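You operate a simulated robot arm through the tools that you are given. There is no shell and no other tool. Be economical: measure what you need, move in short steps, check, and stop when the job is done.

Carry out the task below with a simulated robot arm. There is one attempt and no reset: what you move stays moved.

JOB
Put one of the black nozzles from the shelf under the red groove on top of the brown red band mixers box. Take the short mid red pipe and put it on top of the fittings box. Take the square blue plug on the shelf under the blue groove and put it away on the parts end of the spray bench. Take the wide-thin silver pipe on the top of the stock counter and put it away on the top between the two grooves. Open the drawer of the stock counter, fetch the collars pack from the inside of the drawer of the stock counter and set it on top of the teal band boards box, then shut the drawer. Put the filter labelled "mesh" from the top of the stock counter on the free end of the board counter and the filter marked "wide" on the front of the roll counter. Put the blue band green dryer tube on the top of the stock counter away on the blue bay of the side bench. Fetch the grey bung cap and set it on the back of the spray bench. Pull the drawer of the board counter open. The order is free. Set down upright: short mid red pipe, wide-thin silver pipe, filter.

Only the result counts: the job must be done as asked and must still hold three seconds after the hand-in. Knocking over, shifting, dropping, spilling or breaking anything else fails it. A push-on lid holds only when it is set on centred and level and pressed home; a screw cap is set on level and turned clockwise until tight.

ROBOT AND FRAMES
A 7-joint arm with a two-finger gripper on a trunk, on a base that drives. Base frame: it is fixed to the floor where the robot stands at the start and does not move with it; the origin is under the middle of the robot, x ahead of it, y to its left, z up. Units: mm, rad, N and s.
With the tool pointing down near the work surface it reaches from about 180 to 480 mm from the robot's upright axis, wherever it stands. Its first joint turns from -2.897 to 2.897 rad. Places, roughly: back of the spray bench [-2000, -300, 900]; black nozzle [500, 500, 500]; blue band green dryer tube (7x7x25 cm) [400, 1600, 1000]; blue bay of the side bench [500, -2800, 800]; collars pack [500, 1500, 750]; drawer of the board counter [400, 3200, 700]; drawer of the stock counter [400, 1500, 700]; filter [500, 1500, 1000]; fittings box [500, 2250, 500]; free end of the board counter (40x20 cm) [480, 3380, 820]; front of the roll counter (18x32 cm) [-1860, 2580, 860]; grey bung cap (6x6x6 cm) [600, 1700, 900]; parts end of the spray bench [-1600, 200, 900]; red band mixers box [500, -250, 500]; short mid red pipe [500, -1000, 1000]; square blue plug (3x3x4 cm) [600, -1300, 500]; teal band boards box [-1500, -750, 250]; top between the two grooves [500, -900, 900]; wide-thin silver pipe [500, 1500, 1000]. Payload 2.94 kg.
Tool frame: the origin (TCP) lies between the finger pads and is the grasp point; the fingertips stand 30 mm ahead of it; z points along the fingers, y is the line along which they close. Largest opening 138 mm; the body of the gripper starts 109 mm behind the TCP.
Orientation is that of the tool frame in the base frame, as a unit quaternion [w, x, y, z]. With the fingers straight down and closing along the base's y, the tool's x points along the base's -x, its y along +y and its z along -z.

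CONTROLS
- The arm moves only by the tool drive_tool. Its arguments are lists of equal length, an entry for each row: "fingers": the opening, from 0 (shut) to 1 (fully open); "offset": the shift along the tool's x, y, z in m, a list of three; "turn": the turn, a rotation vector about the tool's x, y, z in rad, a list of three. In form: {"fingers": [fingers, ...], "offset": [[tx, ty, tz], ...], "turn": [[wx, wy, wz], ...]}. A call has 1 to 8 rows; each row shifts and turns the commanded pose from where the row before left it, along the tool's axes as they then stand. Each row takes 0.2 s and may step no farther than 50 mm and 0.15 rad from the row before; otherwise, or with a gripper value out of range, the whole call is refused. Where a pose cannot be reached the arm comes as near as it can. A force on the tool above 40 N (or 10 N above the force at the start of the call, whichever is more), or a blocked arm, ends the call early, and 0.2 s more pass. Each finger halts on what it meets, pressing with about 31 N; the grip force reading is that of the motor and also rises with nothing between the fingers. The clock runs only during rows and for 0.2 s after the last one: add rows that do not move to give the fingers time. It gives the time, the measured TCP pose, the force on the tool (base axes), the opening and the grip force at its end, in the units of the frame above (readings bear some noise), with the torque about the TCP (base axes, N m) and any sound that the robot's microphone picked up, and new pictures: "pictures" is both (left out), scene, wrist or none.
- Cameras (640 x 400 px; columns grow to the right, rows downward): "scene" is now at [10.7, 100.9, 1359.8]; the picture's right is [-0.48, -0.88, 0.00], its down [-0.65, 0.36, -0.67] and it looks along [0.59, -0.32, -0.74] (base axes); focal length 288 px, centre (320, 200). "wrist" rides on the gripper at [71, 19, -146] in the tool frame; the picture's right is [-0.26, 0.97, 0.00], its down [-0.85, -0.23, -0.48] and it looks along [-0.46, -0.12, 0.88] (tool axes); focal length 280 px, centre (320, 200). There is no depth. A picture from a camera that has moved, and an enlarged one, comes with that camera's place and axes in the base frame and with its lens. The place of the scene camera against the robot may be out by one fixed shift of up to 25 mm in any direction.
- lift_body(by): slides the trunk up (or, below 0, down) by that many mm; the arm and the scene camera ride with it, the base frame stays. It gives what a move gives, with no picture.
- steer(legs): drives the robot by 1 to 6 legs, each [ahead, left, turn to the left] in mm, mm and rad, along the robot's own axes; the way and the turn of a leg run together, so that a leg with both is an arc; at most 1500 mm and 3.142 rad a leg. The arm and the cameras ride along, it lands a little off, and it stops where it bumps. It gives what a move gives, and a new picture of the scene camera.
- aim_head(pan, tilt): turns the head with the scene camera to pan (to the left, within 1.501 rad either way) and tilt (down, from -0.506 to 1.204), counted from straight ahead of the robot. It gives what a move gives, and a new picture of the scene camera.
- inspect(camera, box): a new picture of the part [left, top, right, bottom] of that camera's present view, enlarged. The clock stands still meanwhile.
- sign_off(): hands the job in; it is judged then, once.

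Work in short steps. Places have to be worked out from the pictures, the camera data and where the tool is seen: move nearer, look again, correct. Check each grasp and each placing, and mend what went wrong. You have 535 turns and 360 pictures in all, those below and enlarged ones among them. Open the gripper and draw the arm clear of the work before you hand the job in, unless the task says otherwise; then end with one line.

The tools are called after ">>>" as a command line: name --argument value ..., lists and objects as JSON in quotes. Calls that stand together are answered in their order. drive_tool: Moves the arm, as the interface text tells. Its arguments: {"type":"object","properties":{"fingers":{"type":"array","items":{"type":"number"}},"offset":{"type":"array","items":{"type":"array","items":{"type":"number"}}},"turn":{"type":"array","items":{"type":"array","items":{"type":"number"}}},"pictures":{"type":"string","enum":["both","scene","wrist","none"]}},"required":["fingers","offset","turn"]} The other tools are called the same way: lift_body (by) slides the trunk up or down; steer (legs) drives the base; aim_head (pan, tilt) turns the head that bears the scene camera; inspect (camera, box) takes an enlarged picture of a part of a camera's view; sign_off () hands the job in.

At the start:

```text
clock: 0.0
eef_pos: [228.3, -367.8, 1090.4]
orientation: [-0.001, 0.0, 1.0, 0.0]
wrist_force: [-0.6, -0.6, -1.0]
moment: [0.01, -0.01, 0.01]
finger_gap: 138.0
grasp_force: 0.1
trunk travel left (down, up): [-225.0, 229.0]
robot x, y, heading: [0.4, -1.6, 0.002]
head pan, tilt: [-0.503, 0.834]
```

scene: 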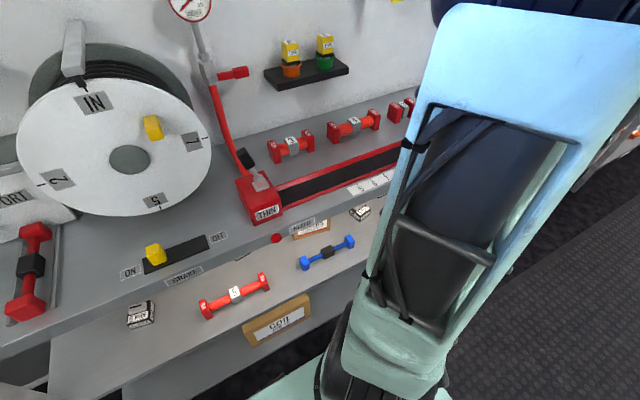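
wrist: 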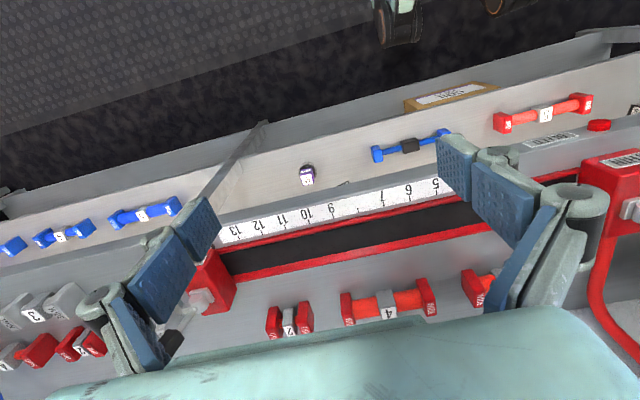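

I'll look around first to get a picture of the surroundings.

>>> aim_head --pan 0.5 --tilt 0.6

>>> aim_head --pan 1.3 --tilt 0.4

>>> aim_head --pan -1.2 --tilt 0.5

```text
clock: 1.3
eef_pos: [229.0, -366.5, 1092.3]
orientation: [0.001, 0.0, 1.0, 0.0]
wrist_force: [-0.2, 0.7, 0.0]
moment: [0.02, -0.01, -0.01]
finger_gap: 138.1
grasp_force: 0.0
trunk travel left (down, up): [-225.0, 229.0]
robot x, y, heading: [1.5, -1.5, 0.007]
head pan, tilt: [0.499, 0.6]
camera scene: at [19.1, 181.1, 1379.4], right [0.48, -0.88, 0.0], down [-0.5, -0.27, -0.82], along [0.72, 0.39, -0.57], focal length 288 px, centre (320, 200)
```

scene: 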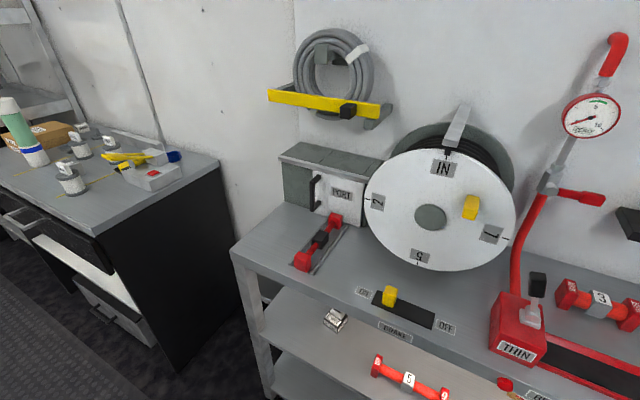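

```text
clock: 2.4
eef_pos: [229.0, -366.7, 1090.8]
orientation: [0.0, 0.0, 1.0, 0.0]
wrist_force: [-0.1, -0.1, 0.6]
moment: [0.01, 0.01, -0.01]
finger_gap: 138.1
grasp_force: 0.0
trunk travel left (down, up): [-225.0, 229.0]
robot x, y, heading: [2.2, 0.8, -0.001]
head pan, tilt: [1.3, 0.4]
camera scene: at [-33.7, 228.1, 1397.7], right [0.96, -0.27, 0.0], down [-0.1, -0.38, -0.92], along [0.25, 0.89, -0.39], focal length 288 px, centre (320, 200)
```

scene: 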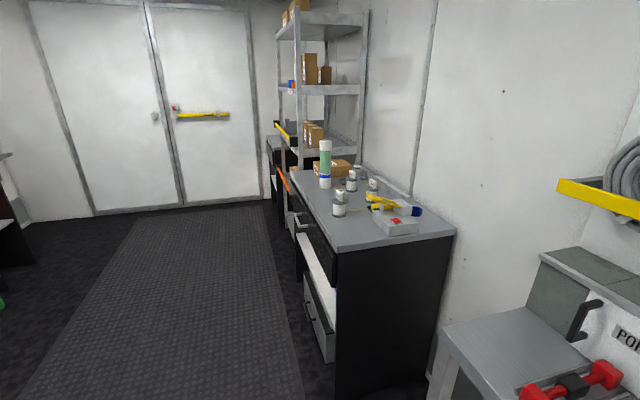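

```text
clock: 4.7
eef_pos: [228.8, -366.2, 1091.4]
orientation: [0.001, 0.0, 1.0, 0.001]
wrist_force: [-0.4, -0.3, -0.4]
moment: [-0.01, 0.0, -0.04]
finger_gap: 138.0
grasp_force: 0.1
trunk travel left (down, up): [-225.0, 229.0]
robot x, y, heading: [-3.7, -1.2, 0.002]
head pan, tilt: [-1.201, 0.499]
camera scene: at [-25.6, 54.1, 1388.5], right [-0.93, -0.36, 0.0], down [-0.17, 0.45, -0.88], along [0.32, -0.82, -0.48], focal length 288 px, centre (320, 200)
```

scene: 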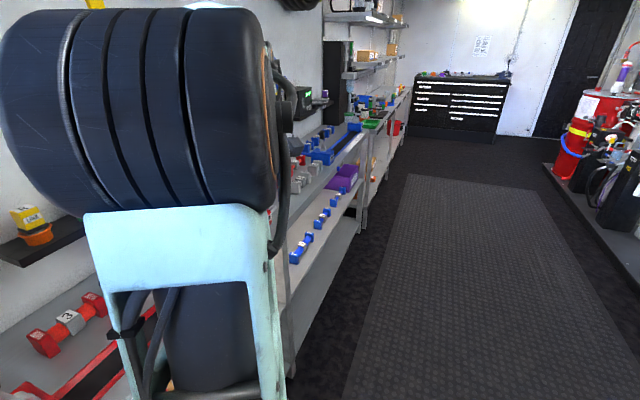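

Next, views of the near bench shelf and straight down.

>>> aim_head --pan 0.2 --tilt 1.0

>>> aim_head --pan -0.3 --tilt 0.9

```text
clock: 6.2
eef_pos: [228.8, -367.5, 1092.1]
orientation: [0.0, 0.0, 1.0, 0.001]
wrist_force: [0.2, -0.5, 0.2]
moment: [0.0, -0.01, 0.02]
finger_gap: 138.0
grasp_force: 0.0
trunk travel left (down, up): [-225.0, 229.0]
robot x, y, heading: [3.2, -0.6, 0.005]
head pan, tilt: [0.201, 1.0]
camera scene: at [9.8, 152.7, 1347.5], right [0.2, -0.98, 0.0], down [-0.82, -0.17, -0.54], along [0.53, 0.11, -0.84], focal length 288 px, centre (320, 200)
```

scene: 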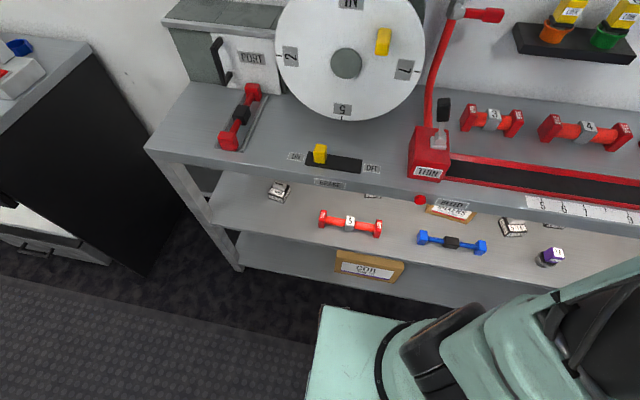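

```text
clock: 7.1
eef_pos: [228.5, -366.8, 1092.5]
orientation: [0.001, 0.0, 1.0, 0.0]
wrist_force: [0.6, 0.5, -0.1]
moment: [0.02, 0.03, 0.0]
finger_gap: 138.3
grasp_force: 0.1
trunk travel left (down, up): [-225.0, 229.0]
robot x, y, heading: [1.6, -3.7, -0.004]
head pan, tilt: [-0.3, 0.901]
camera scene: at [13.6, 116.6, 1354.7], right [-0.29, -0.96, 0.0], down [-0.75, 0.23, -0.62], along [0.59, -0.18, -0.78], focal length 288 px, centre (320, 200)
```

scene: 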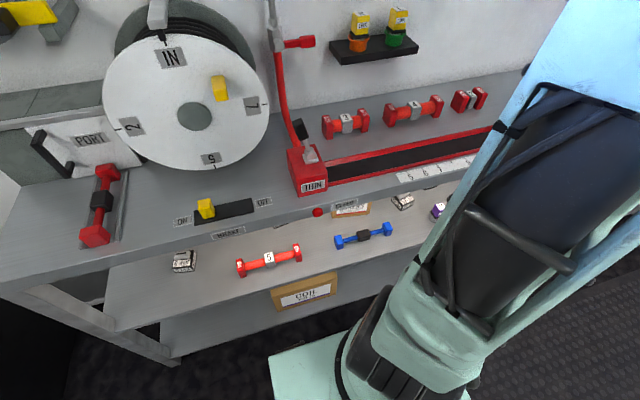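

>>> inspect --camera "scene" --box '[150, 180, 310, 280]'

>>> inspect --camera "scene" --box '[300, 170, 460, 270]'

```text
4.00 times, centred on (230, 230) of scene
camera zoom: at [13.6, 116.6, 1354.7], right [-0.29, -0.96, 0.0], down [-0.75, 0.23, -0.62], along [0.59, -0.18, -0.78], focal length 1153 px, centre (680, 80)
```

zoom: 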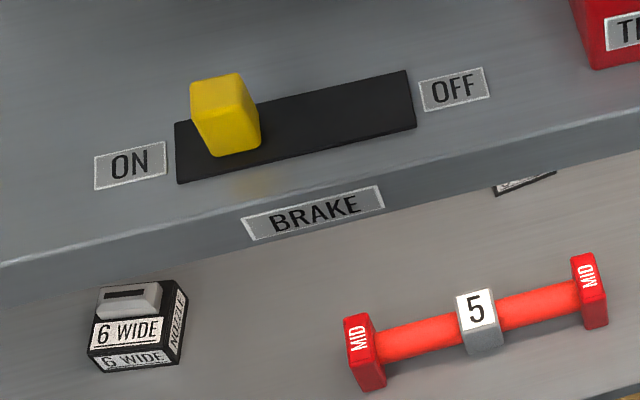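

```text
4.00 times, centred on (380, 220) of scene
camera zoom: at [13.6, 116.6, 1354.7], right [-0.29, -0.96, 0.0], down [-0.75, 0.23, -0.62], along [0.59, -0.18, -0.78], focal length 1153 px, centre (80, 120)
```

zoom: 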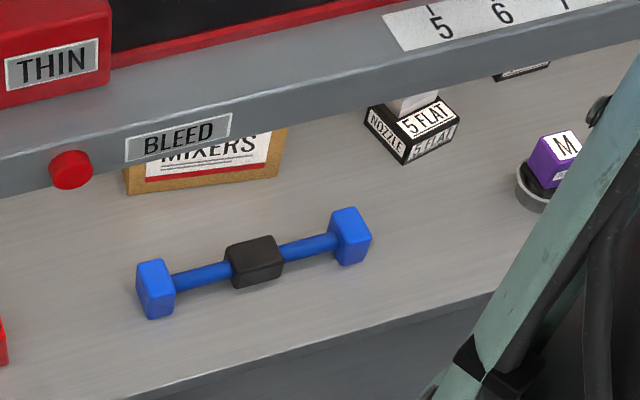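

The black nozzles are "6 WIDE" at about (549,415) and "5 FLAT" at about (556,-374). I'll back off and bring the arm in front with its camera on the far side, so it can reach into the shelf horizontally.

>>> steer --legs '[[-350, 0, 0]]'

>>> drive_tool --fingers '[1, 1, 1, 1, 1, 1, 1, 1]' --offset '[[0, 0.03, 0], [0, 0.03, 0], [0, 0.03, 0], [0, 0.03, 0], [0, 0.03, 0], [0, 0.03, 0], [0, 0.03, 0], [0, 0.03, 0]]' --turn '[[0, 0, -0.15], [0, 0, -0.15], [0, 0, -0.15], [0, 0, -0.15], [0, 0, -0.15], [0, 0, -0.15], [0, 0, -0.15], [0, 0, -0.15]]' --pictures "none"

```text
clock: 9.4
eef_pos: [-123.2, -366.4, 1091.2]
orientation: [0.0, 0.0, 1.0, 0.0]
wrist_force: [-0.5, 0.1, 0.2]
moment: [-0.03, -0.01, 0.01]
finger_gap: 138.0
grasp_force: 0.0
trunk travel left (down, up): [-225.0, 229.0]
robot x, y, heading: [-349.8, -1.8, 0.001]
head pan, tilt: [-0.3, 0.901]
camera scene: at [-339.2, 116.4, 1354.7], right [-0.29, -0.96, 0.0], down [-0.75, 0.23, -0.62], along [0.59, -0.18, -0.78], focal length 288 px, centre (320, 200)
```

scene: 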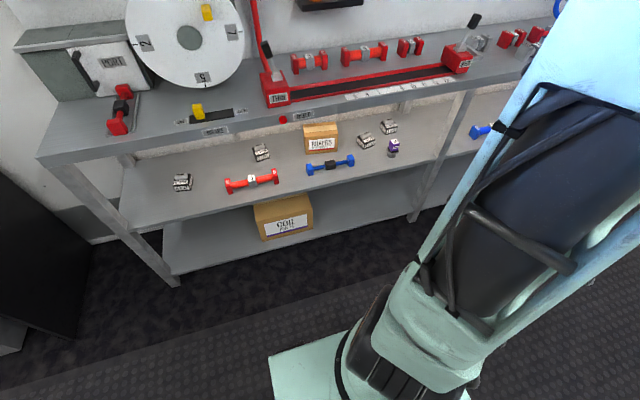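

```text
clock: 10.6
eef_pos: [-149.7, -245.1, 1039.8]
orientation: [-0.057, -0.333, 0.938, 0.076]
wrist_force: [-1.1, 0.2, 0.3]
moment: [-0.01, 0.01, -0.05]
finger_gap: 138.2
grasp_force: 0.0
trunk travel left (down, up): [-225.0, 229.0]
robot x, y, heading: [-354.7, 0.2, -0.004]
head pan, tilt: [-0.3, 0.901]
stopped in row 5: the arm was blocked; the commanded pose is now the measured one
```

The arm was blocked, probably by a joint limit. I'll move it outward and see whether the orientation recovers.

>>> drive_tool --fingers '[1, 1, 1, 1]' --offset '[[-0.035, -0.025, -0.01], [-0.035, -0.025, -0.01], [-0.035, -0.025, -0.01], [-0.035, -0.025, 0]]' --turn '[[0, 0, 0], [0, 0, 0], [0, 0, 0], [0, 0, 0]]' --pictures "both"

```text
clock: 11.6
eef_pos: [25.7, -234.4, 1040.6]
orientation: [-0.055, -0.332, 0.938, 0.075]
wrist_force: [0.3, 0.0, -0.4]
moment: [-0.02, -0.03, 0.01]
finger_gap: 138.0
grasp_force: 0.1
trunk travel left (down, up): [-225.0, 229.0]
robot x, y, heading: [-352.7, 3.7, 0.003]
head pan, tilt: [-0.3, 0.901]
camera scene: at [-339.0, 116.3, 1354.7], right [-0.29, -0.96, 0.0], down [-0.75, 0.23, -0.62], along [0.59, -0.18, -0.78], focal length 288 px, centre (320, 200)
camera wrist: at [-19.6, -281.1, 1190.3], right [-0.39, 0.91, 0.16], down [0.87, 0.31, 0.38], along [0.3, 0.29, -0.91], focal length 280 px, centre (320, 200)
```

scene: 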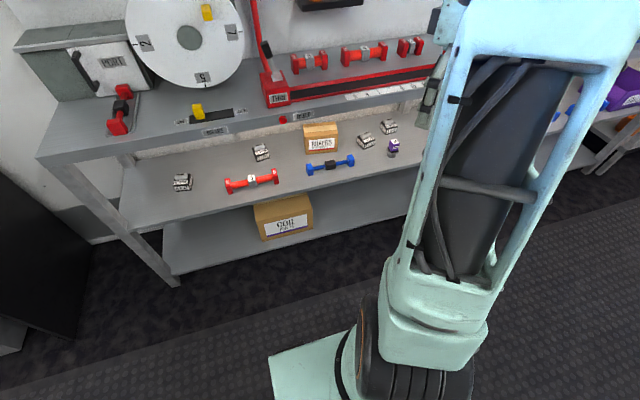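
wrist: 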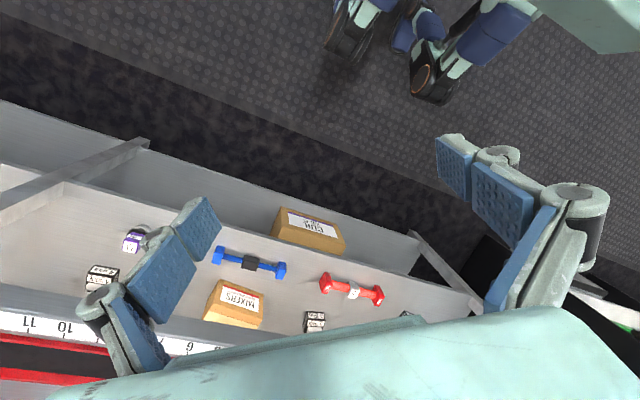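

Moving outward freed it, so I'll continue the yaw in place.

>>> drive_tool --fingers '[1, 1, 1, 1, 1, 1, 1, 1]' --offset '[[0, 0, 0], [0, 0, 0], [0, 0, 0], [0, 0, 0], [0, 0, 0], [0, 0, 0], [0, 0, 0], [0, 0, 0]]' --turn '[[0, 0, -0.15], [0, 0, -0.15], [0, 0, -0.15], [0, 0, -0.15], [0, 0, -0.15], [0, 0, -0.15], [0, 0, -0.15], [0, 0, -0.15]]' --pictures "none"

```text
clock: 13.4
eef_pos: [25.5, -236.4, 1043.1]
orientation: [0.003, 0.805, -0.586, -0.093]
wrist_force: [-0.7, 0.1, -0.3]
moment: [-0.03, -0.01, 0.01]
finger_gap: 137.9
grasp_force: 0.1
trunk travel left (down, up): [-225.0, 229.0]
robot x, y, heading: [-348.5, 2.2, 0.001]
head pan, tilt: [-0.3, 0.901]
```

>>> drive_tool --fingers '[1, 1, 1, 1, 1, 1, 1, 1]' --offset '[[0, 0, 0], [0, 0, 0], [0, 0, 0], [0, 0, 0], [0, 0, 0], [0, 0, 0], [0, 0, 0], [0, 0, 0]]' --turn '[[0, 0, -0.15], [0, 0, -0.15], [0, 0, -0.15], [0, 0, -0.15], [0, 0, -0.15], [0, 0, -0.15], [0, 0, -0.15], [0, 0, -0.15]]' --pictures "none"

```text
clock: 15.2
eef_pos: [25.6, -236.9, 1043.0]
orientation: [-0.049, 0.995, -0.03, -0.08]
wrist_force: [0.1, 0.7, -0.9]
moment: [-0.03, -0.04, -0.01]
finger_gap: 138.1
grasp_force: 0.0
trunk travel left (down, up): [-225.0, 229.0]
robot x, y, heading: [-353.4, -0.2, -0.002]
head pan, tilt: [-0.3, 0.901]
```

Yaw is done. Now I'll pitch the tool to horizontal (pointing at +x, camera above) while lowering the trunk.

>>> drive_tool --fingers '[1, 1, 1, 1, 1, 1, 1, 1]' --offset '[[0.015, 0, 0], [0.015, 0, 0.003], [0.015, 0, 0.005], [0.014, 0, 0.007], [0.012, 0, 0.009], [0.011, 0, 0.011], [0.01, 0, 0.012], [0.008, 0, 0.014]]' --turn '[[-0.02, 0.14, -0.01], [-0.02, 0.14, -0.01], [-0.02, 0.14, -0.01], [-0.02, 0.14, -0.01], [-0.02, 0.14, -0.01], [0, 0.14, -0.01], [0, 0.14, 0], [0, 0.14, 0]]' --pictures "none"

>>> lift_body --by -200

```text
clock: 17.0
eef_pos: [146.8, -240.1, 1017.4]
orientation: [0.015, 0.886, -0.01, 0.462]
wrist_force: [0.6, -0.9, 1.0]
moment: [0.0, 0.01, 0.01]
finger_gap: 137.9
grasp_force: 0.1
trunk travel left (down, up): [-225.0, 229.0]
robot x, y, heading: [-351.0, 3.0, -0.0]
head pan, tilt: [-0.3, 0.901]
```

```text
clock: 19.1
eef_pos: [146.2, -240.9, 816.6]
orientation: [0.015, 0.887, -0.01, 0.461]
wrist_force: [-0.7, 0.7, 0.0]
moment: [0.01, 0.02, 0.01]
finger_gap: 138.1
grasp_force: 0.2
trunk travel left (down, up): [-25.0, 429.0]
robot x, y, heading: [-351.6, 0.8, 0.001]
head pan, tilt: [-0.3, 0.901]
```

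>>> drive_tool --fingers '[1, 1, 1, 1, 1, 1, 1, 1]' --offset '[[0, -0.03, 0], [0, -0.03, 0], [0, -0.03, 0], [-0.0395, -0.02, 0.0064], [-0.0395, -0.02, 0.0064], [-0.0395, -0.02, 0.0064], [-0.0395, -0.02, 0.0064], [-0.0395, -0.02, 0.0064]]' --turn '[[-0.015, 0.15, 0], [-0.015, 0.15, 0], [0, 0.145, 0], [0, 0, 0], [0, 0, 0], [0, 0, 0], [0, 0, 0], [0, 0, 0]]' --pictures "both"

```text
clock: 20.9
eef_pos: [171.2, -146.9, 703.8]
orientation: [0.024, 0.769, -0.006, 0.639]
wrist_force: [0.2, 0.0, -0.2]
moment: [0.02, -0.05, 0.03]
finger_gap: 137.9
grasp_force: 0.1
out of reach, approached as far as the arm can: row 3, 4, 5, 6, 7, 8
trunk travel left (down, up): [-25.0, 429.0]
robot x, y, heading: [-352.3, 3.9, 0.002]
head pan, tilt: [-0.3, 0.901]
camera scene: at [-339.1, 116.4, 1154.7], right [-0.29, -0.96, 0.0], down [-0.75, 0.23, -0.62], along [0.59, -0.18, -0.78], focal length 288 px, centre (320, 200)
camera wrist: at [40.2, -159.5, 801.2], right [-0.09, -0.97, -0.23], down [-0.61, 0.23, -0.75], along [0.78, 0.07, -0.62], focal length 280 px, centre (320, 200)
```

scene: 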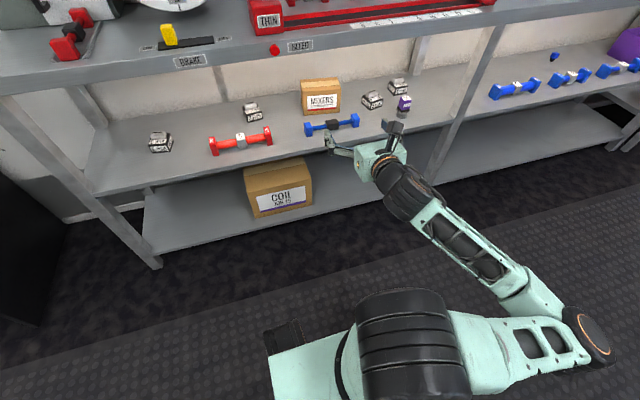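
wrist: 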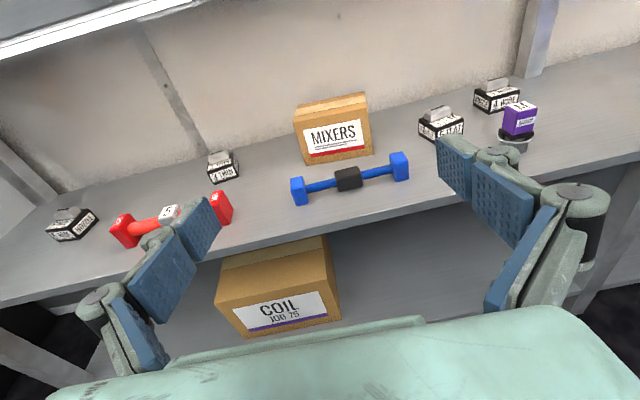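

Reach is the limit, so I'll pull the commanded pose back toward the robot.

>>> drive_tool --fingers '[1, 1, 1, 1]' --offset '[[-0.0064, 0, -0.0395], [-0.0064, 0, -0.0395], [-0.0064, 0, -0.0395], [0, 0, 0]]' --turn '[[0, 0, 0], [0, 0, 0], [0, 0, 0], [0, 0, 0]]' --pictures "none"

```text
clock: 21.9
eef_pos: [122.9, -203.8, 684.4]
orientation: [0.03, 0.762, -0.012, 0.646]
wrist_force: [-0.3, 0.6, 0.2]
moment: [0.03, 0.03, -0.02]
finger_gap: 138.1
grasp_force: 0.1
out of reach, approached as far as the arm can: row 1, 2, 3
trunk travel left (down, up): [-25.0, 429.0]
robot x, y, heading: [-353.4, 0.6, -0.001]
head pan, tilt: [-0.3, 0.901]
```

>>> drive_tool --fingers '[1, 1, 1, 1, 1, 1]' --offset '[[-0.04, 0, -0.012], [-0.04, 0, -0.012], [-0.04, 0, -0.012], [-0.04, 0, -0.012], [0, 0, 0], [0, 0, 0]]' --turn '[[0, 0, 0], [0, 0, 0], [0, 0, 0], [0, 0, 0], [0, 0, 0], [0, 0, 0]]' --pictures "scene"

```text
clock: 23.5
eef_pos: [63.0, -170.6, 553.3]
orientation: [0.005, 0.756, 0.05, 0.652]
wrist_force: [0.3, 0.3, -0.3]
moment: [-0.01, 0.01, -0.01]
finger_gap: 137.9
grasp_force: 0.0
out of reach, approached as far as the arm can: row 2, 3
trunk travel left (down, up): [-25.0, 429.0]
robot x, y, heading: [-349.9, -1.6, -0.001]
head pan, tilt: [-0.3, 0.901]
stopped in row 6: the arm was blocked; the commanded pose is now the measured one
camera scene: at [-340.1, 117.5, 1153.2], right [-0.29, -0.96, 0.0], down [-0.75, 0.23, -0.62], along [0.59, -0.18, -0.78], focal length 288 px, centre (320, 200)
```

scene: 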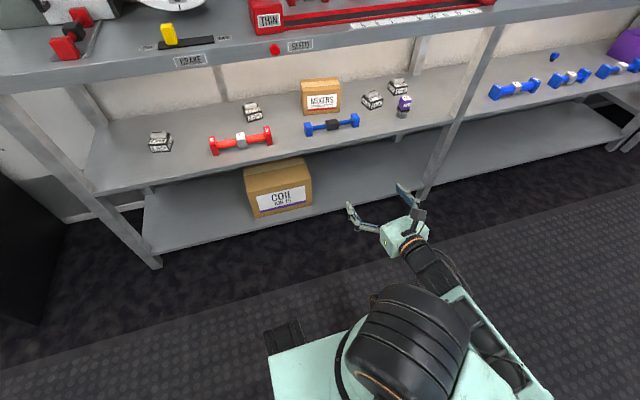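

Horizontal at this low height hits joint limits. A downward slant of about 40° below horizontal should be easier and still clears the bench top, so I'll pitch back.

>>> drive_tool --fingers '[1, 1, 1, 1, 1, 1]' --offset '[[0.02, 0, 0.01], [0.02, 0, 0.01], [0, 0, 0], [0, 0, 0], [0, 0, 0], [0, 0, 0]]' --turn '[[0, -0.12, 0], [0, -0.12, 0], [0, -0.12, 0], [0, -0.12, 0], [0, 0, 0], [0, 0, 0]]' --pictures "none"

>>> lift_body --by -25

```text
clock: 24.9
eef_pos: [94.4, -173.3, 581.5]
orientation: [0.016, 0.892, 0.045, 0.449]
wrist_force: [-1.0, 0.6, -0.1]
moment: [0.0, 0.0, 0.0]
finger_gap: 138.0
grasp_force: 0.1
out of reach, approached as far as the arm can: row 3
trunk travel left (down, up): [-25.0, 429.0]
robot x, y, heading: [-349.7, -1.4, 0.004]
head pan, tilt: [-0.3, 0.901]
```

```text
clock: 25.6
eef_pos: [93.9, -172.4, 557.5]
orientation: [0.015, 0.892, 0.045, 0.449]
wrist_force: [-0.3, 0.8, -0.3]
moment: [-0.02, -0.01, -0.01]
finger_gap: 138.1
grasp_force: 0.2
trunk travel left (down, up): [0.0, 454.0]
robot x, y, heading: [-355.4, -0.0, -0.002]
head pan, tilt: [-0.3, 0.901]
```

>>> steer --legs '[[0, 590, 0], [120, 0, 0]]'

>>> inspect --camera "wrist" --box '[0, 0, 640, 400]'

```text
clock: 32.2
eef_pos: [211.5, 427.9, 558.2]
orientation: [0.013, 0.892, 0.05, 0.449]
wrist_force: [0.5, -0.4, -0.9]
moment: [0.0, -0.02, 0.03]
finger_gap: 137.8
grasp_force: 0.0
trunk travel left (down, up): [0.0, 454.0]
robot x, y, heading: [-235.3, 595.1, 0.012]
head pan, tilt: [-0.3, 0.901]
camera scene: at [-224.6, 712.3, 1129.7], right [-0.29, -0.96, 0.0], down [-0.75, 0.22, -0.62], along [0.6, -0.18, -0.78], focal length 288 px, centre (320, 200)
```

scene: 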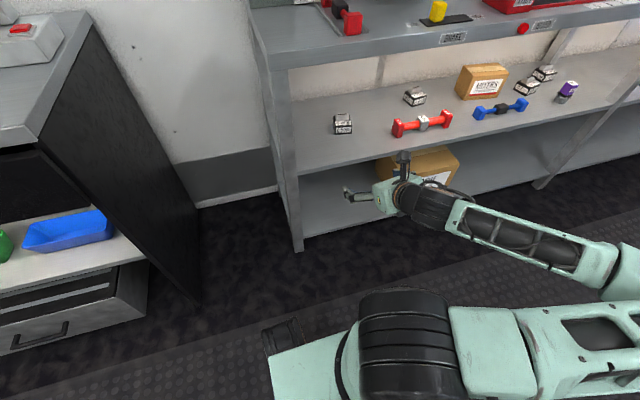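

```text
1.00 times, centred on (320, 200) of wrist (not enlarged: the box is as wide or as high as the picture)
camera zoom: at [136.9, 412.0, 701.7], right [-0.08, -0.99, -0.14], down [-0.9, 0.13, -0.41], along [0.43, 0.1, -0.9], focal length 280 px, centre (320, 200)
```

zoom: 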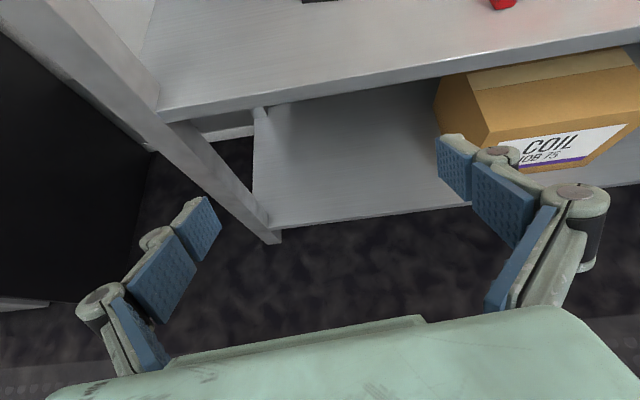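

>>> steer --legs '[[150, 0, -0.012]]'

>>> inspect --camera "wrist" --box '[0, 0, 640, 400]'

```text
clock: 33.5
eef_pos: [361.6, 423.0, 556.5]
orientation: [0.016, 0.892, 0.045, 0.449]
wrist_force: [-0.2, 0.3, 0.2]
moment: [-0.01, -0.01, -0.01]
finger_gap: 137.8
grasp_force: 0.0
trunk travel left (down, up): [0.0, 454.0]
robot x, y, heading: [-89.3, 601.7, -0.003]
head pan, tilt: [-0.3, 0.901]
camera scene: at [-72.3, 713.2, 1129.7], right [-0.3, -0.96, 0.0], down [-0.75, 0.23, -0.62], along [0.59, -0.18, -0.78], focal length 288 px, centre (320, 200)
```

scene: 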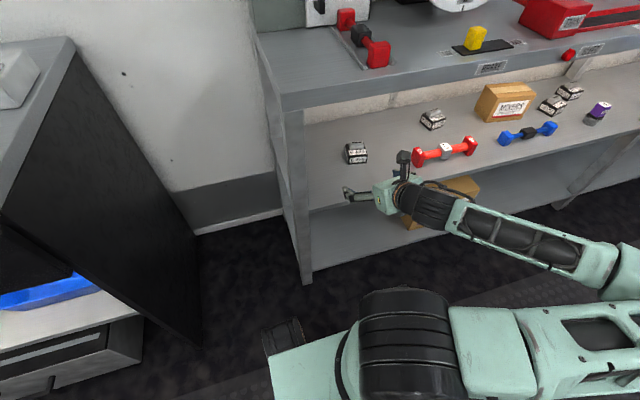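

```text
1.00 times, centred on (320, 200) of wrist (not enlarged: the box is as wide or as high as the picture)
camera zoom: at [285.9, 408.6, 701.7], right [-0.09, -0.99, -0.14], down [-0.9, 0.14, -0.41], along [0.43, 0.09, -0.9], focal length 280 px, centre (320, 200)
```

zoom: 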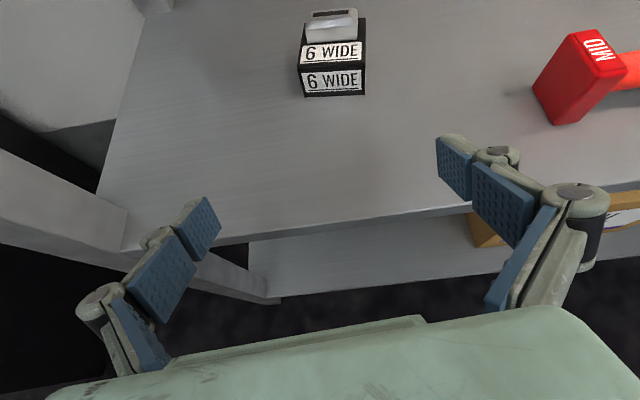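

Shelf front edge is at about x 379, z 467. The 6 WIDE nozzle spans x 522–580, is centred at y≈404 and stands about 40 mm high. I'll level the tool, shift y, then drive forward.

>>> drive_tool --fingers '[1, 1, 1]' --offset '[[0, 0.017, 0], [0, 0, 0], [0, 0, 0]]' --turn '[[-0.012, 0, 0.095], [0, 0, 0], [0, 0, 0]]' --pictures "none"

>>> steer --legs '[[170, 0, 0]]'

>>> inspect --camera "wrist" --box '[0, 0, 640, 400]'

```text
clock: 34.4
eef_pos: [362.3, 404.8, 557.6]
orientation: [-0.001, 0.893, -0.001, 0.45]
wrist_force: [0.8, -0.7, -0.7]
moment: [-0.01, 0.02, 0.03]
finger_gap: 138.1
grasp_force: 0.1
trunk travel left (down, up): [0.0, 454.0]
robot x, y, heading: [-86.3, 598.1, -0.001]
head pan, tilt: [-0.3, 0.901]
```

```text
clock: 35.9
eef_pos: [524.6, 404.4, 557.8]
orientation: [0.0, 0.893, -0.001, 0.45]
wrist_force: [-0.3, -0.5, -0.2]
moment: [-0.02, -0.04, 0.06]
finger_gap: 137.8
grasp_force: 0.1
trunk travel left (down, up): [0.0, 454.0]
robot x, y, heading: [78.0, 598.6, 0.0]
head pan, tilt: [-0.3, 0.901]
stopped in leg 1: the robot was blocked; the commanded pose is now the measured one
camera scene: at [90.6, 713.0, 1129.7], right [-0.3, -0.95, 0.0], down [-0.75, 0.23, -0.62], along [0.59, -0.18, -0.78], focal length 288 px, centre (320, 200)
```

scene: 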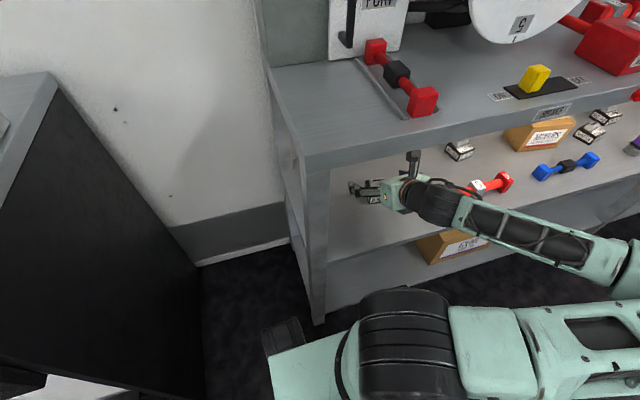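

```text
1.00 times, centred on (320, 200) of wrist (not enlarged: the box is as wide or as high as the picture)
camera zoom: at [448.8, 384.4, 701.1], right [-0.16, -0.96, -0.21], down [-0.89, 0.23, -0.4], along [0.43, 0.13, -0.89], focal length 280 px, centre (320, 200)
```

zoom: 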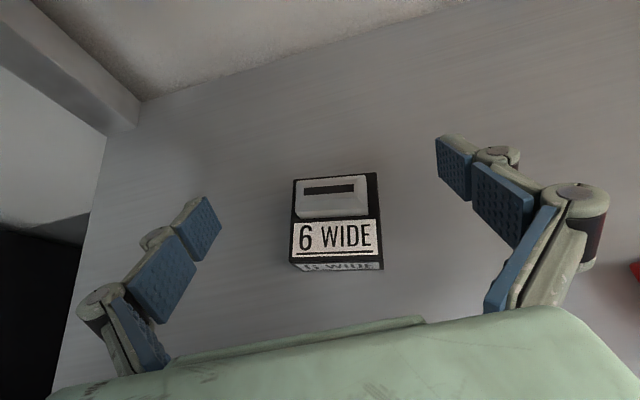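

Triangulating from the two views, the shelf is at z≈498 and the nozzle body spans x 492–546, y≈400, z up to 532. The base touched the shelf front at robot x=78. I'll lower 29 mm and close.

>>> drive_tool --fingers '[1, 1, 1]' --offset '[[-0.013, 0.004, 0.007], [-0.012, 0, 0.008], [0, 0, 0]]' --turn '[[0, 0, 0], [0, 0, 0], [0, 0, 0]]' --pictures "wrist"

```text
clock: 36.7
eef_pos: [522.1, 401.2, 527.6]
orientation: [0.0, 0.892, -0.001, 0.451]
wrist_force: [0.9, -0.2, -0.2]
moment: [-0.01, -0.01, 0.0]
finger_gap: 138.0
grasp_force: 0.0
trunk travel left (down, up): [0.0, 454.0]
robot x, y, heading: [77.6, 594.9, 0.001]
head pan, tilt: [-0.3, 0.901]
camera wrist: at [446.7, 380.9, 670.9], right [-0.16, -0.96, -0.21], down [-0.89, 0.23, -0.4], along [0.43, 0.13, -0.89], focal length 280 px, centre (320, 200)
```

wrist: 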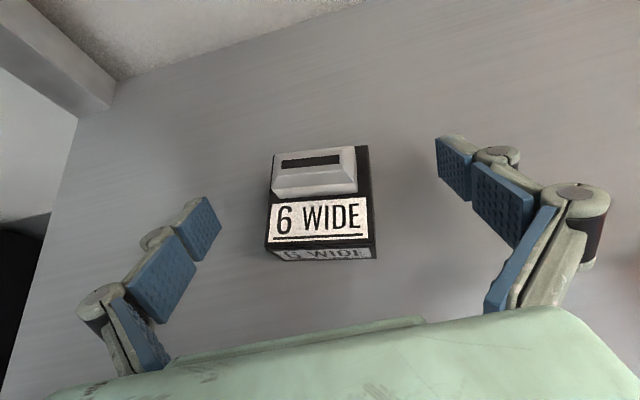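

>>> drive_tool --fingers '[0.4, 0, 0, 0, 0]' --offset '[[0, 0, 0], [0, 0, 0], [0, 0, 0], [0, 0, 0], [0, 0, 0]]' --turn '[[0, 0, 0], [0, 0, 0], [0, 0, 0], [0, 0, 0], [0, 0, 0]]' --pictures "wrist"

```text
clock: 37.9
eef_pos: [523.2, 400.7, 527.0]
orientation: [0.0, 0.893, -0.002, 0.451]
wrist_force: [0.1, 1.6, 1.8]
moment: [-0.06, 0.11, -0.05]
finger_gap: 57.7
grasp_force: 31.0
trunk travel left (down, up): [0.0, 454.0]
robot x, y, heading: [79.5, 597.0, 0.001]
head pan, tilt: [-0.3, 0.901]
camera wrist: at [446.7, 381.1, 671.2], right [-0.16, -0.96, -0.21], down [-0.89, 0.23, -0.4], along [0.44, 0.13, -0.89], focal length 280 px, centre (320, 200)
```

wrist: 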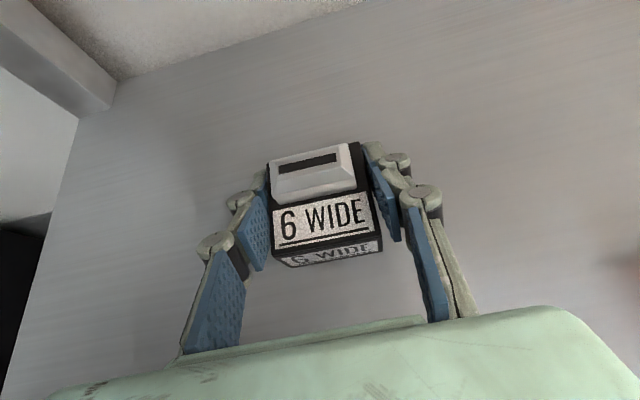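

Gripped at 57.7 mm. I'll lift 60 mm, then back out with the base.

>>> drive_tool --fingers '[0, 0, 0]' --offset '[[0.024, 0, -0.018], [0.024, 0, -0.018], [0, 0, 0]]' --turn '[[0, 0, 0], [0, 0, 0], [0, 0, 0]]' --pictures "none"

>>> steer --legs '[[-250, 0, 0], [0, -590, 0]]'

>>> inspect --camera "wrist" --box '[0, 0, 640, 400]'

```text
clock: 38.7
eef_pos: [522.9, 400.2, 587.1]
orientation: [0.0, 0.893, -0.001, 0.45]
wrist_force: [0.2, 0.1, -1.7]
moment: [0.02, 0.01, 0.02]
finger_gap: 57.4
grasp_force: 31.4
trunk travel left (down, up): [0.0, 454.0]
robot x, y, heading: [77.3, 595.8, -0.003]
head pan, tilt: [-0.3, 0.901]
```

```text
clock: 45.9
eef_pos: [258.1, -199.3, 587.7]
orientation: [0.002, 0.893, -0.007, 0.45]
wrist_force: [0.2, -0.5, -0.6]
moment: [-0.03, 0.01, -0.01]
finger_gap: 57.6
grasp_force: 30.7
trunk travel left (down, up): [0.0, 454.0]
robot x, y, heading: [-184.7, 3.2, -0.016]
head pan, tilt: [-0.3, 0.901]
camera scene: at [-170.2, 119.5, 1129.7], right [-0.31, -0.95, 0.0], down [-0.74, 0.24, -0.62], along [0.59, -0.19, -0.78], focal length 288 px, centre (320, 200)
```

scene: 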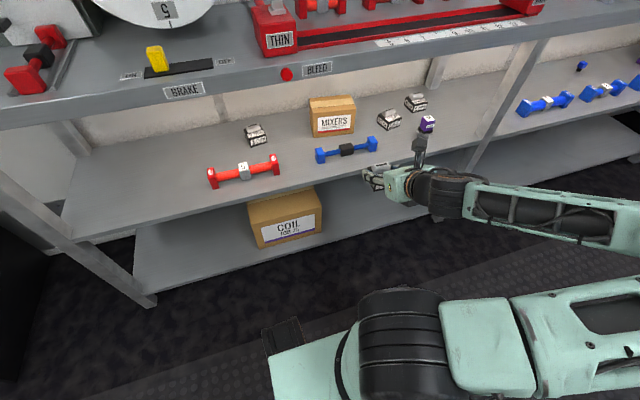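

```text
1.00 times, centred on (320, 200) of wrist (not enlarged: the box is as wide or as high as the picture)
camera zoom: at [181.0, -218.5, 730.2], right [-0.17, -0.96, -0.21], down [-0.88, 0.25, -0.4], along [0.44, 0.12, -0.89], focal length 280 px, centre (320, 200)
```

zoom: 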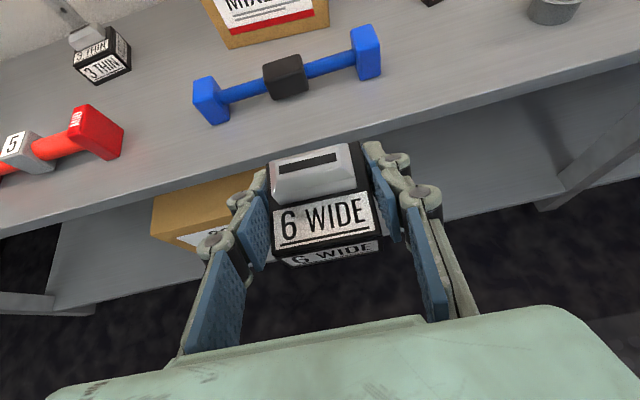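

The nozzle is held firmly. The mixers box is roughly x 560–650, y -100..-245, with its top at about z 583. I'll raise and extend the arm outside first, checking reach.

>>> drive_tool --fingers '[0, 0, 0, 0]' --offset '[[0.036, -0.012, 0.011], [0.036, -0.012, 0.011], [0, 0, 0], [0, 0, 0]]' --turn '[[0, 0, 0], [0, 0, 0], [0, 0, 0], [0, 0, 0]]' --pictures "none"

>>> steer --legs '[[150, 0, 0.016]]'

>>> inspect --camera "wrist" --box '[0, 0, 640, 400]'

```text
clock: 46.9
eef_pos: [318.7, -175.9, 632.8]
orientation: [0.002, 0.893, -0.007, 0.45]
wrist_force: [0.1, 0.1, -1.1]
moment: [-0.02, 0.02, 0.0]
finger_gap: 57.5
grasp_force: 30.9
trunk travel left (down, up): [0.0, 454.0]
robot x, y, heading: [-181.0, 2.8, -0.015]
head pan, tilt: [-0.3, 0.901]
```

```text
clock: 48.2
eef_pos: [471.7, -166.5, 634.5]
orientation: [-0.002, 0.893, 0.002, 0.449]
wrist_force: [0.5, -0.8, -0.2]
moment: [0.01, 0.02, 0.0]
finger_gap: 57.4
grasp_force: 31.0
trunk travel left (down, up): [0.0, 454.0]
robot x, y, heading: [-31.8, -0.7, 0.004]
head pan, tilt: [-0.3, 0.901]
camera scene: at [-22.2, 118.3, 1129.7], right [-0.29, -0.96, 0.0], down [-0.75, 0.23, -0.62], along [0.59, -0.18, -0.78], focal length 288 px, centre (320, 200)
```

scene: 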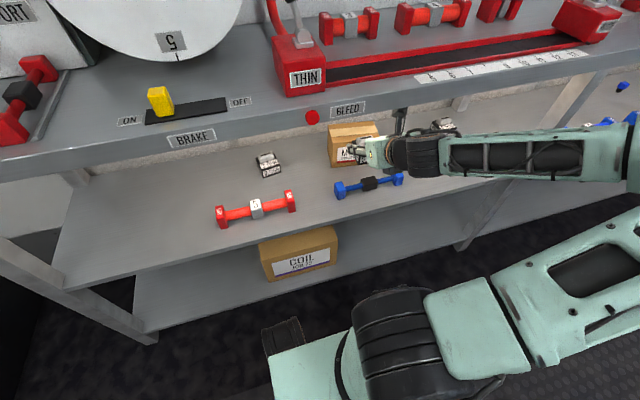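

```text
1.00 times, centred on (320, 200) of wrist (not enlarged: the box is as wide or as high as the picture)
camera zoom: at [396.0, -187.2, 776.9], right [-0.15, -0.97, -0.21], down [-0.89, 0.23, -0.4], along [0.43, 0.13, -0.89], focal length 280 px, centre (320, 200)
```

zoom: 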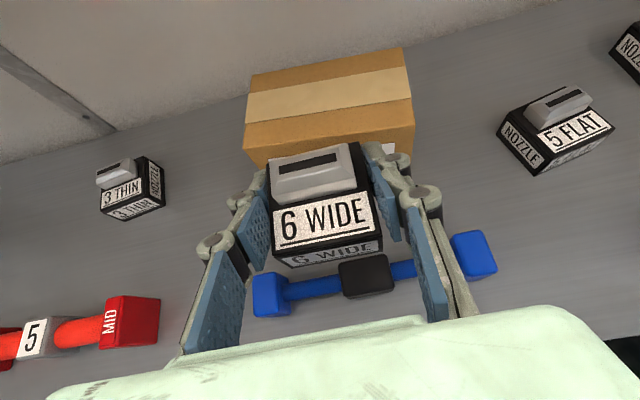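

Box top spans about x 545–636, y centre -181. I'll drive 95 mm forward and then adjust with the arm.

>>> steer --legs '[[95, 0, 0]]'

>>> drive_tool --fingers '[0, 0, 0]' --offset '[[0.012, 0.014, 0.016], [0, 0, 0], [0, 0, 0]]' --turn '[[0, 0, 0], [0, 0, 0], [0, 0, 0]]' --pictures "both"

```text
clock: 49.3
eef_pos: [554.8, -164.5, 629.0]
orientation: [-0.006, 0.894, 0.002, 0.447]
wrist_force: [1.9, -1.8, 11.9]
moment: [-0.44, -0.35, 0.03]
finger_gap: 57.2
grasp_force: 31.0
trunk travel left (down, up): [0.0, 454.0]
robot x, y, heading: [55.2, 0.4, 0.003]
head pan, tilt: [-0.3, 0.901]
camera scene: at [63.4, 117.0, 1128.9], right [-0.29, -0.96, 0.0], down [-0.75, 0.23, -0.63], along [0.6, -0.18, -0.78], focal length 288 px, centre (320, 200)
```

scene: 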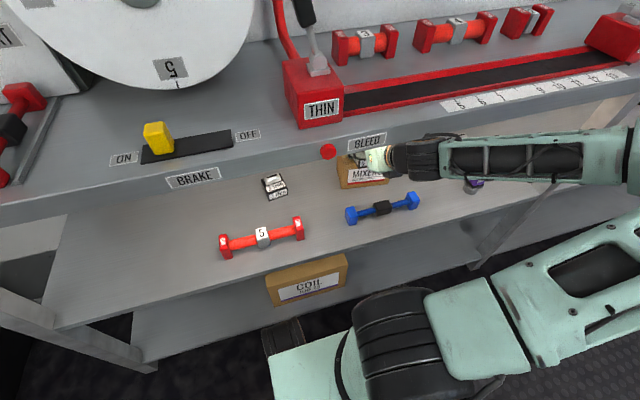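

```text
clock: 49.7
eef_pos: [554.8, -163.3, 626.7]
orientation: [-0.004, 0.896, 0.01, 0.445]
wrist_force: [7.0, -5.6, 49.9]
moment: [0.25, -1.14, -0.17]
finger_gap: 57.5
grasp_force: 31.4
trunk travel left (down, up): [0.0, 454.0]
robot x, y, heading: [52.9, 6.9, 0.005]
head pan, tilt: [-0.3, 0.901]
stopped in row 1: the force on the tool passed its limit at 51 N (the readings are from after the stop); the commanded pose is now the measured one
camera scene: at [59.6, 120.3, 1130.7], right [-0.29, -0.96, 0.0], down [-0.74, 0.23, -0.63], along [0.6, -0.18, -0.78], focal length 288 px, centre (320, 200)
camera wrist: at [480.2, -185.0, 771.3], right [-0.14, -0.97, -0.21], down [-0.9, 0.21, -0.39], along [0.42, 0.13, -0.9], focal length 280 px, centre (320, 200)
```

scene: 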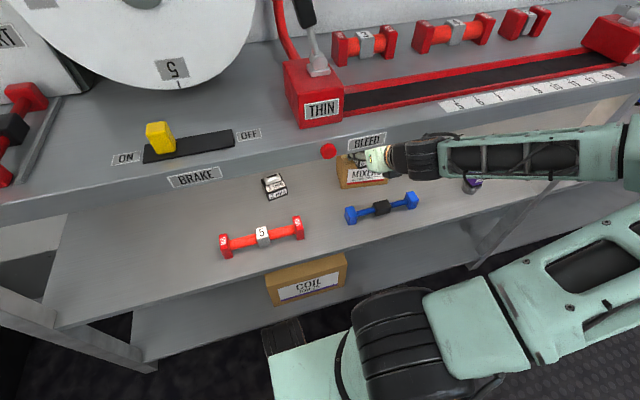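
wrist: 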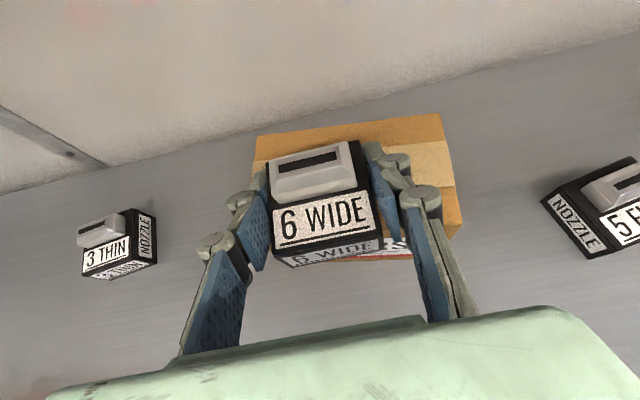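

There's upward force on the tool: the held nozzle is touching the box top, which is higher than I judged. I'll lift straight up.

>>> drive_tool --fingers '[0, 0, 0]' --offset '[[0.012, 0, -0.009], [0.008, 0, -0.006], [0, 0, 0]]' --turn '[[0, 0, 0], [0, 0, 0], [0, 0, 0]]' --pictures "wrist"

```text
clock: 50.0
eef_pos: [553.1, -163.6, 627.1]
orientation: [-0.004, 0.896, 0.01, 0.444]
wrist_force: [-5.4, -1.0, 36.8]
moment: [0.66, -0.55, -0.08]
finger_gap: 57.2
grasp_force: 31.3
trunk travel left (down, up): [0.0, 454.0]
robot x, y, heading: [51.9, 5.4, 0.003]
head pan, tilt: [-0.3, 0.901]
stopped in row 1: the force on the tool passed its limit at 82 N (the readings are from after the stop); the commanded pose is now the measured one
camera wrist: at [480.2, -185.0, 771.3], right [-0.14, -0.97, -0.21], down [-0.9, 0.21, -0.39], along [0.42, 0.13, -0.9], focal length 280 px, centre (320, 200)
```

wrist: 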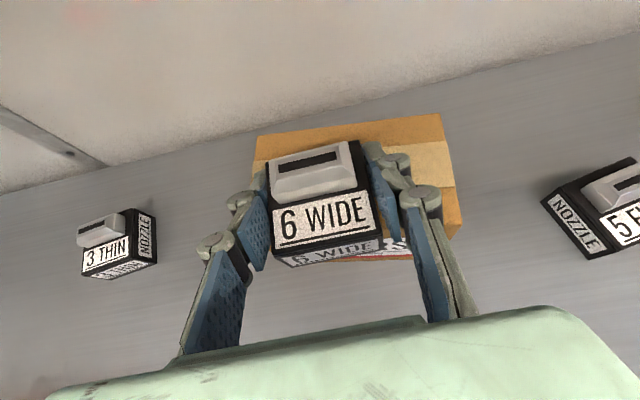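

The TCP was pushed down, so the wrist is most likely hitting the bench lip above. I'll back the base out.

>>> steer --legs '[[-60, 0, 0]]'

>>> inspect --camera "scene" --box '[300, 80, 460, 180]'

```text
clock: 51.2
eef_pos: [497.0, -160.2, 630.9]
orientation: [-0.001, 0.893, 0.018, 0.449]
wrist_force: [1.1, 0.7, 7.1]
moment: [-0.29, -0.19, 0.06]
finger_gap: 57.7
grasp_force: 31.0
trunk travel left (down, up): [0.0, 454.0]
robot x, y, heading: [-12.3, 2.7, 0.001]
head pan, tilt: [-0.3, 0.901]
stopped in leg 1: the force on the tool passed its limit at 49 N (the readings are from after the stop); the commanded pose is now the measured one
camera scene: at [1.2, 119.5, 1129.2], right [-0.29, -0.96, 0.0], down [-0.75, 0.23, -0.62], along [0.59, -0.18, -0.78], focal length 288 px, centre (320, 200)
```

scene: 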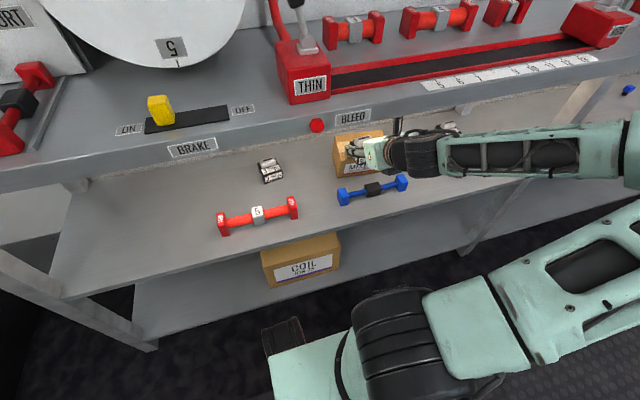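

```text
4.00 times, centred on (380, 130) of scene
camera zoom: at [1.2, 119.5, 1129.2], right [-0.29, -0.96, 0.0], down [-0.75, 0.23, -0.62], along [0.59, -0.18, -0.78], focal length 1153 px, centre (80, 480)
```

zoom: 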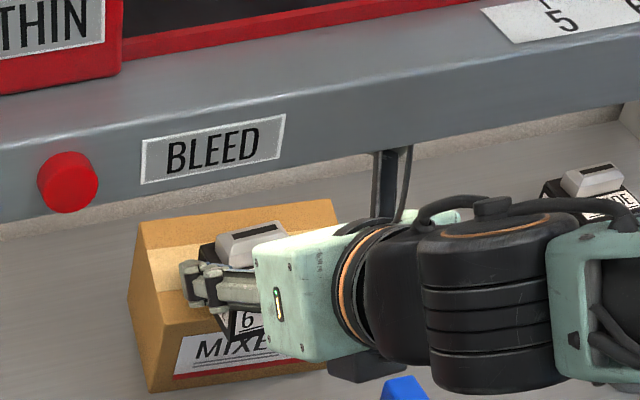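

The camera mast is catching behind the bench lip. I'll lower 30 mm (the nozzle is still in front of the box) before backing out.

>>> drive_tool --fingers '[0, 0, 0]' --offset '[[-0.016, 0, 0.009], [-0.012, 0, 0.008], [0, 0, 0]]' --turn '[[0, 0, 0], [0, 0, 0], [0, 0, 0]]' --pictures "none"

>>> inspect --camera "scene" --box '[300, 80, 460, 180]'

```text
clock: 51.6
eef_pos: [501.1, -162.0, 629.3]
orientation: [0.002, 0.889, 0.026, 0.457]
wrist_force: [1.6, 0.0, 13.4]
moment: [-0.36, -0.37, 0.1]
finger_gap: 57.4
grasp_force: 31.3
trunk travel left (down, up): [0.0, 454.0]
robot x, y, heading: [-17.8, 4.3, 0.002]
head pan, tilt: [-0.3, 0.901]
stopped in row 1: the force on the tool passed its limit at 52 N (the readings are from after the stop); the commanded pose is now the measured one
```

```text
4.00 times, centred on (380, 130) of scene
camera zoom: at [0.8, 119.8, 1129.5], right [-0.29, -0.96, 0.0], down [-0.75, 0.23, -0.62], along [0.59, -0.18, -0.78], focal length 1153 px, centre (80, 480)
```

zoom: 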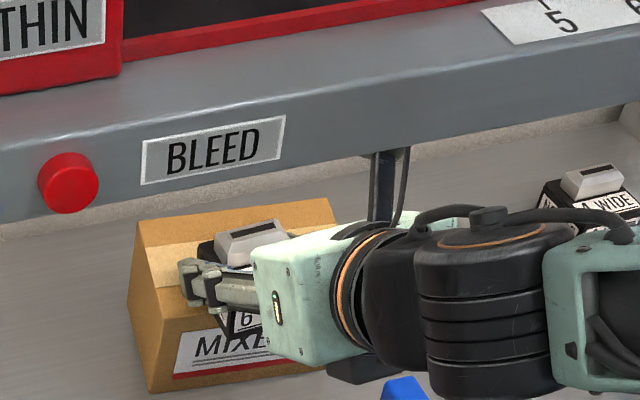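

>>> inspect --camera "wrist" --box '[0, 0, 640, 400]'

>>> aim_head --pan -0.5 --tilt 0.7

```text
1.00 times, centred on (320, 200) of wrist (not enlarged: the box is as wide or as high as the picture)
camera zoom: at [423.4, -181.4, 771.7], right [-0.11, -0.98, -0.19], down [-0.89, 0.18, -0.42], along [0.44, 0.12, -0.89], focal length 280 px, centre (320, 200)
```

zoom: 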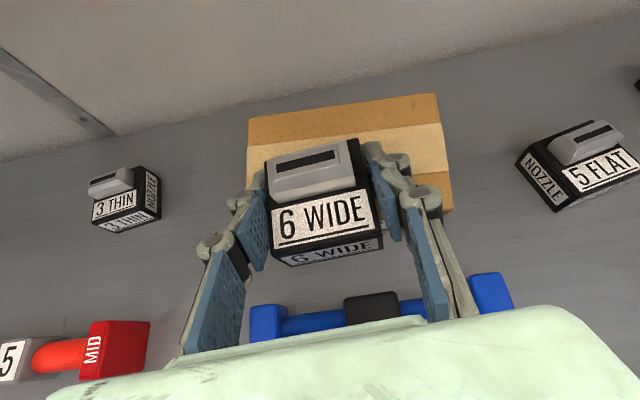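

```text
clock: 52.3
eef_pos: [499.8, -162.8, 628.5]
orientation: [0.002, 0.889, 0.025, 0.457]
wrist_force: [2.7, 0.3, 24.4]
moment: [-0.48, -0.59, 0.06]
finger_gap: 57.4
grasp_force: 31.2
trunk travel left (down, up): [0.0, 454.0]
robot x, y, heading: [-12.2, 1.8, 0.007]
head pan, tilt: [-0.499, 0.7]
camera scene: at [2.5, 101.7, 1145.9], right [-0.48, -0.88, 0.0], down [-0.57, 0.31, -0.77], along [0.67, -0.36, -0.64], focal length 288 px, centre (320, 200)
```

scene: 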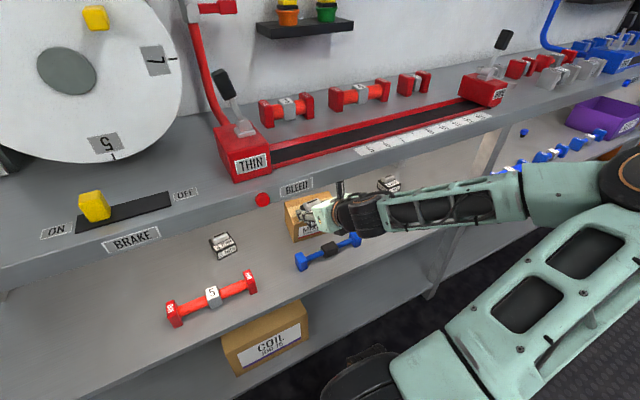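

Moments put the contact about 25 mm ahead of the TCP and below it: the nozzle's leading edge is resting on the box's front top edge (box top about z 600). I'll raise the trunk slightly to unload it.

>>> lift_body --by 8

```text
clock: 52.9
eef_pos: [499.6, -162.7, 632.7]
orientation: [0.001, 0.891, 0.023, 0.453]
wrist_force: [-0.2, -1.0, -0.7]
moment: [-0.01, 0.0, -0.01]
finger_gap: 57.4
grasp_force: 31.4
trunk travel left (down, up): [-8.0, 446.0]
robot x, y, heading: [-12.3, 3.6, 0.004]
head pan, tilt: [-0.499, 0.7]
```

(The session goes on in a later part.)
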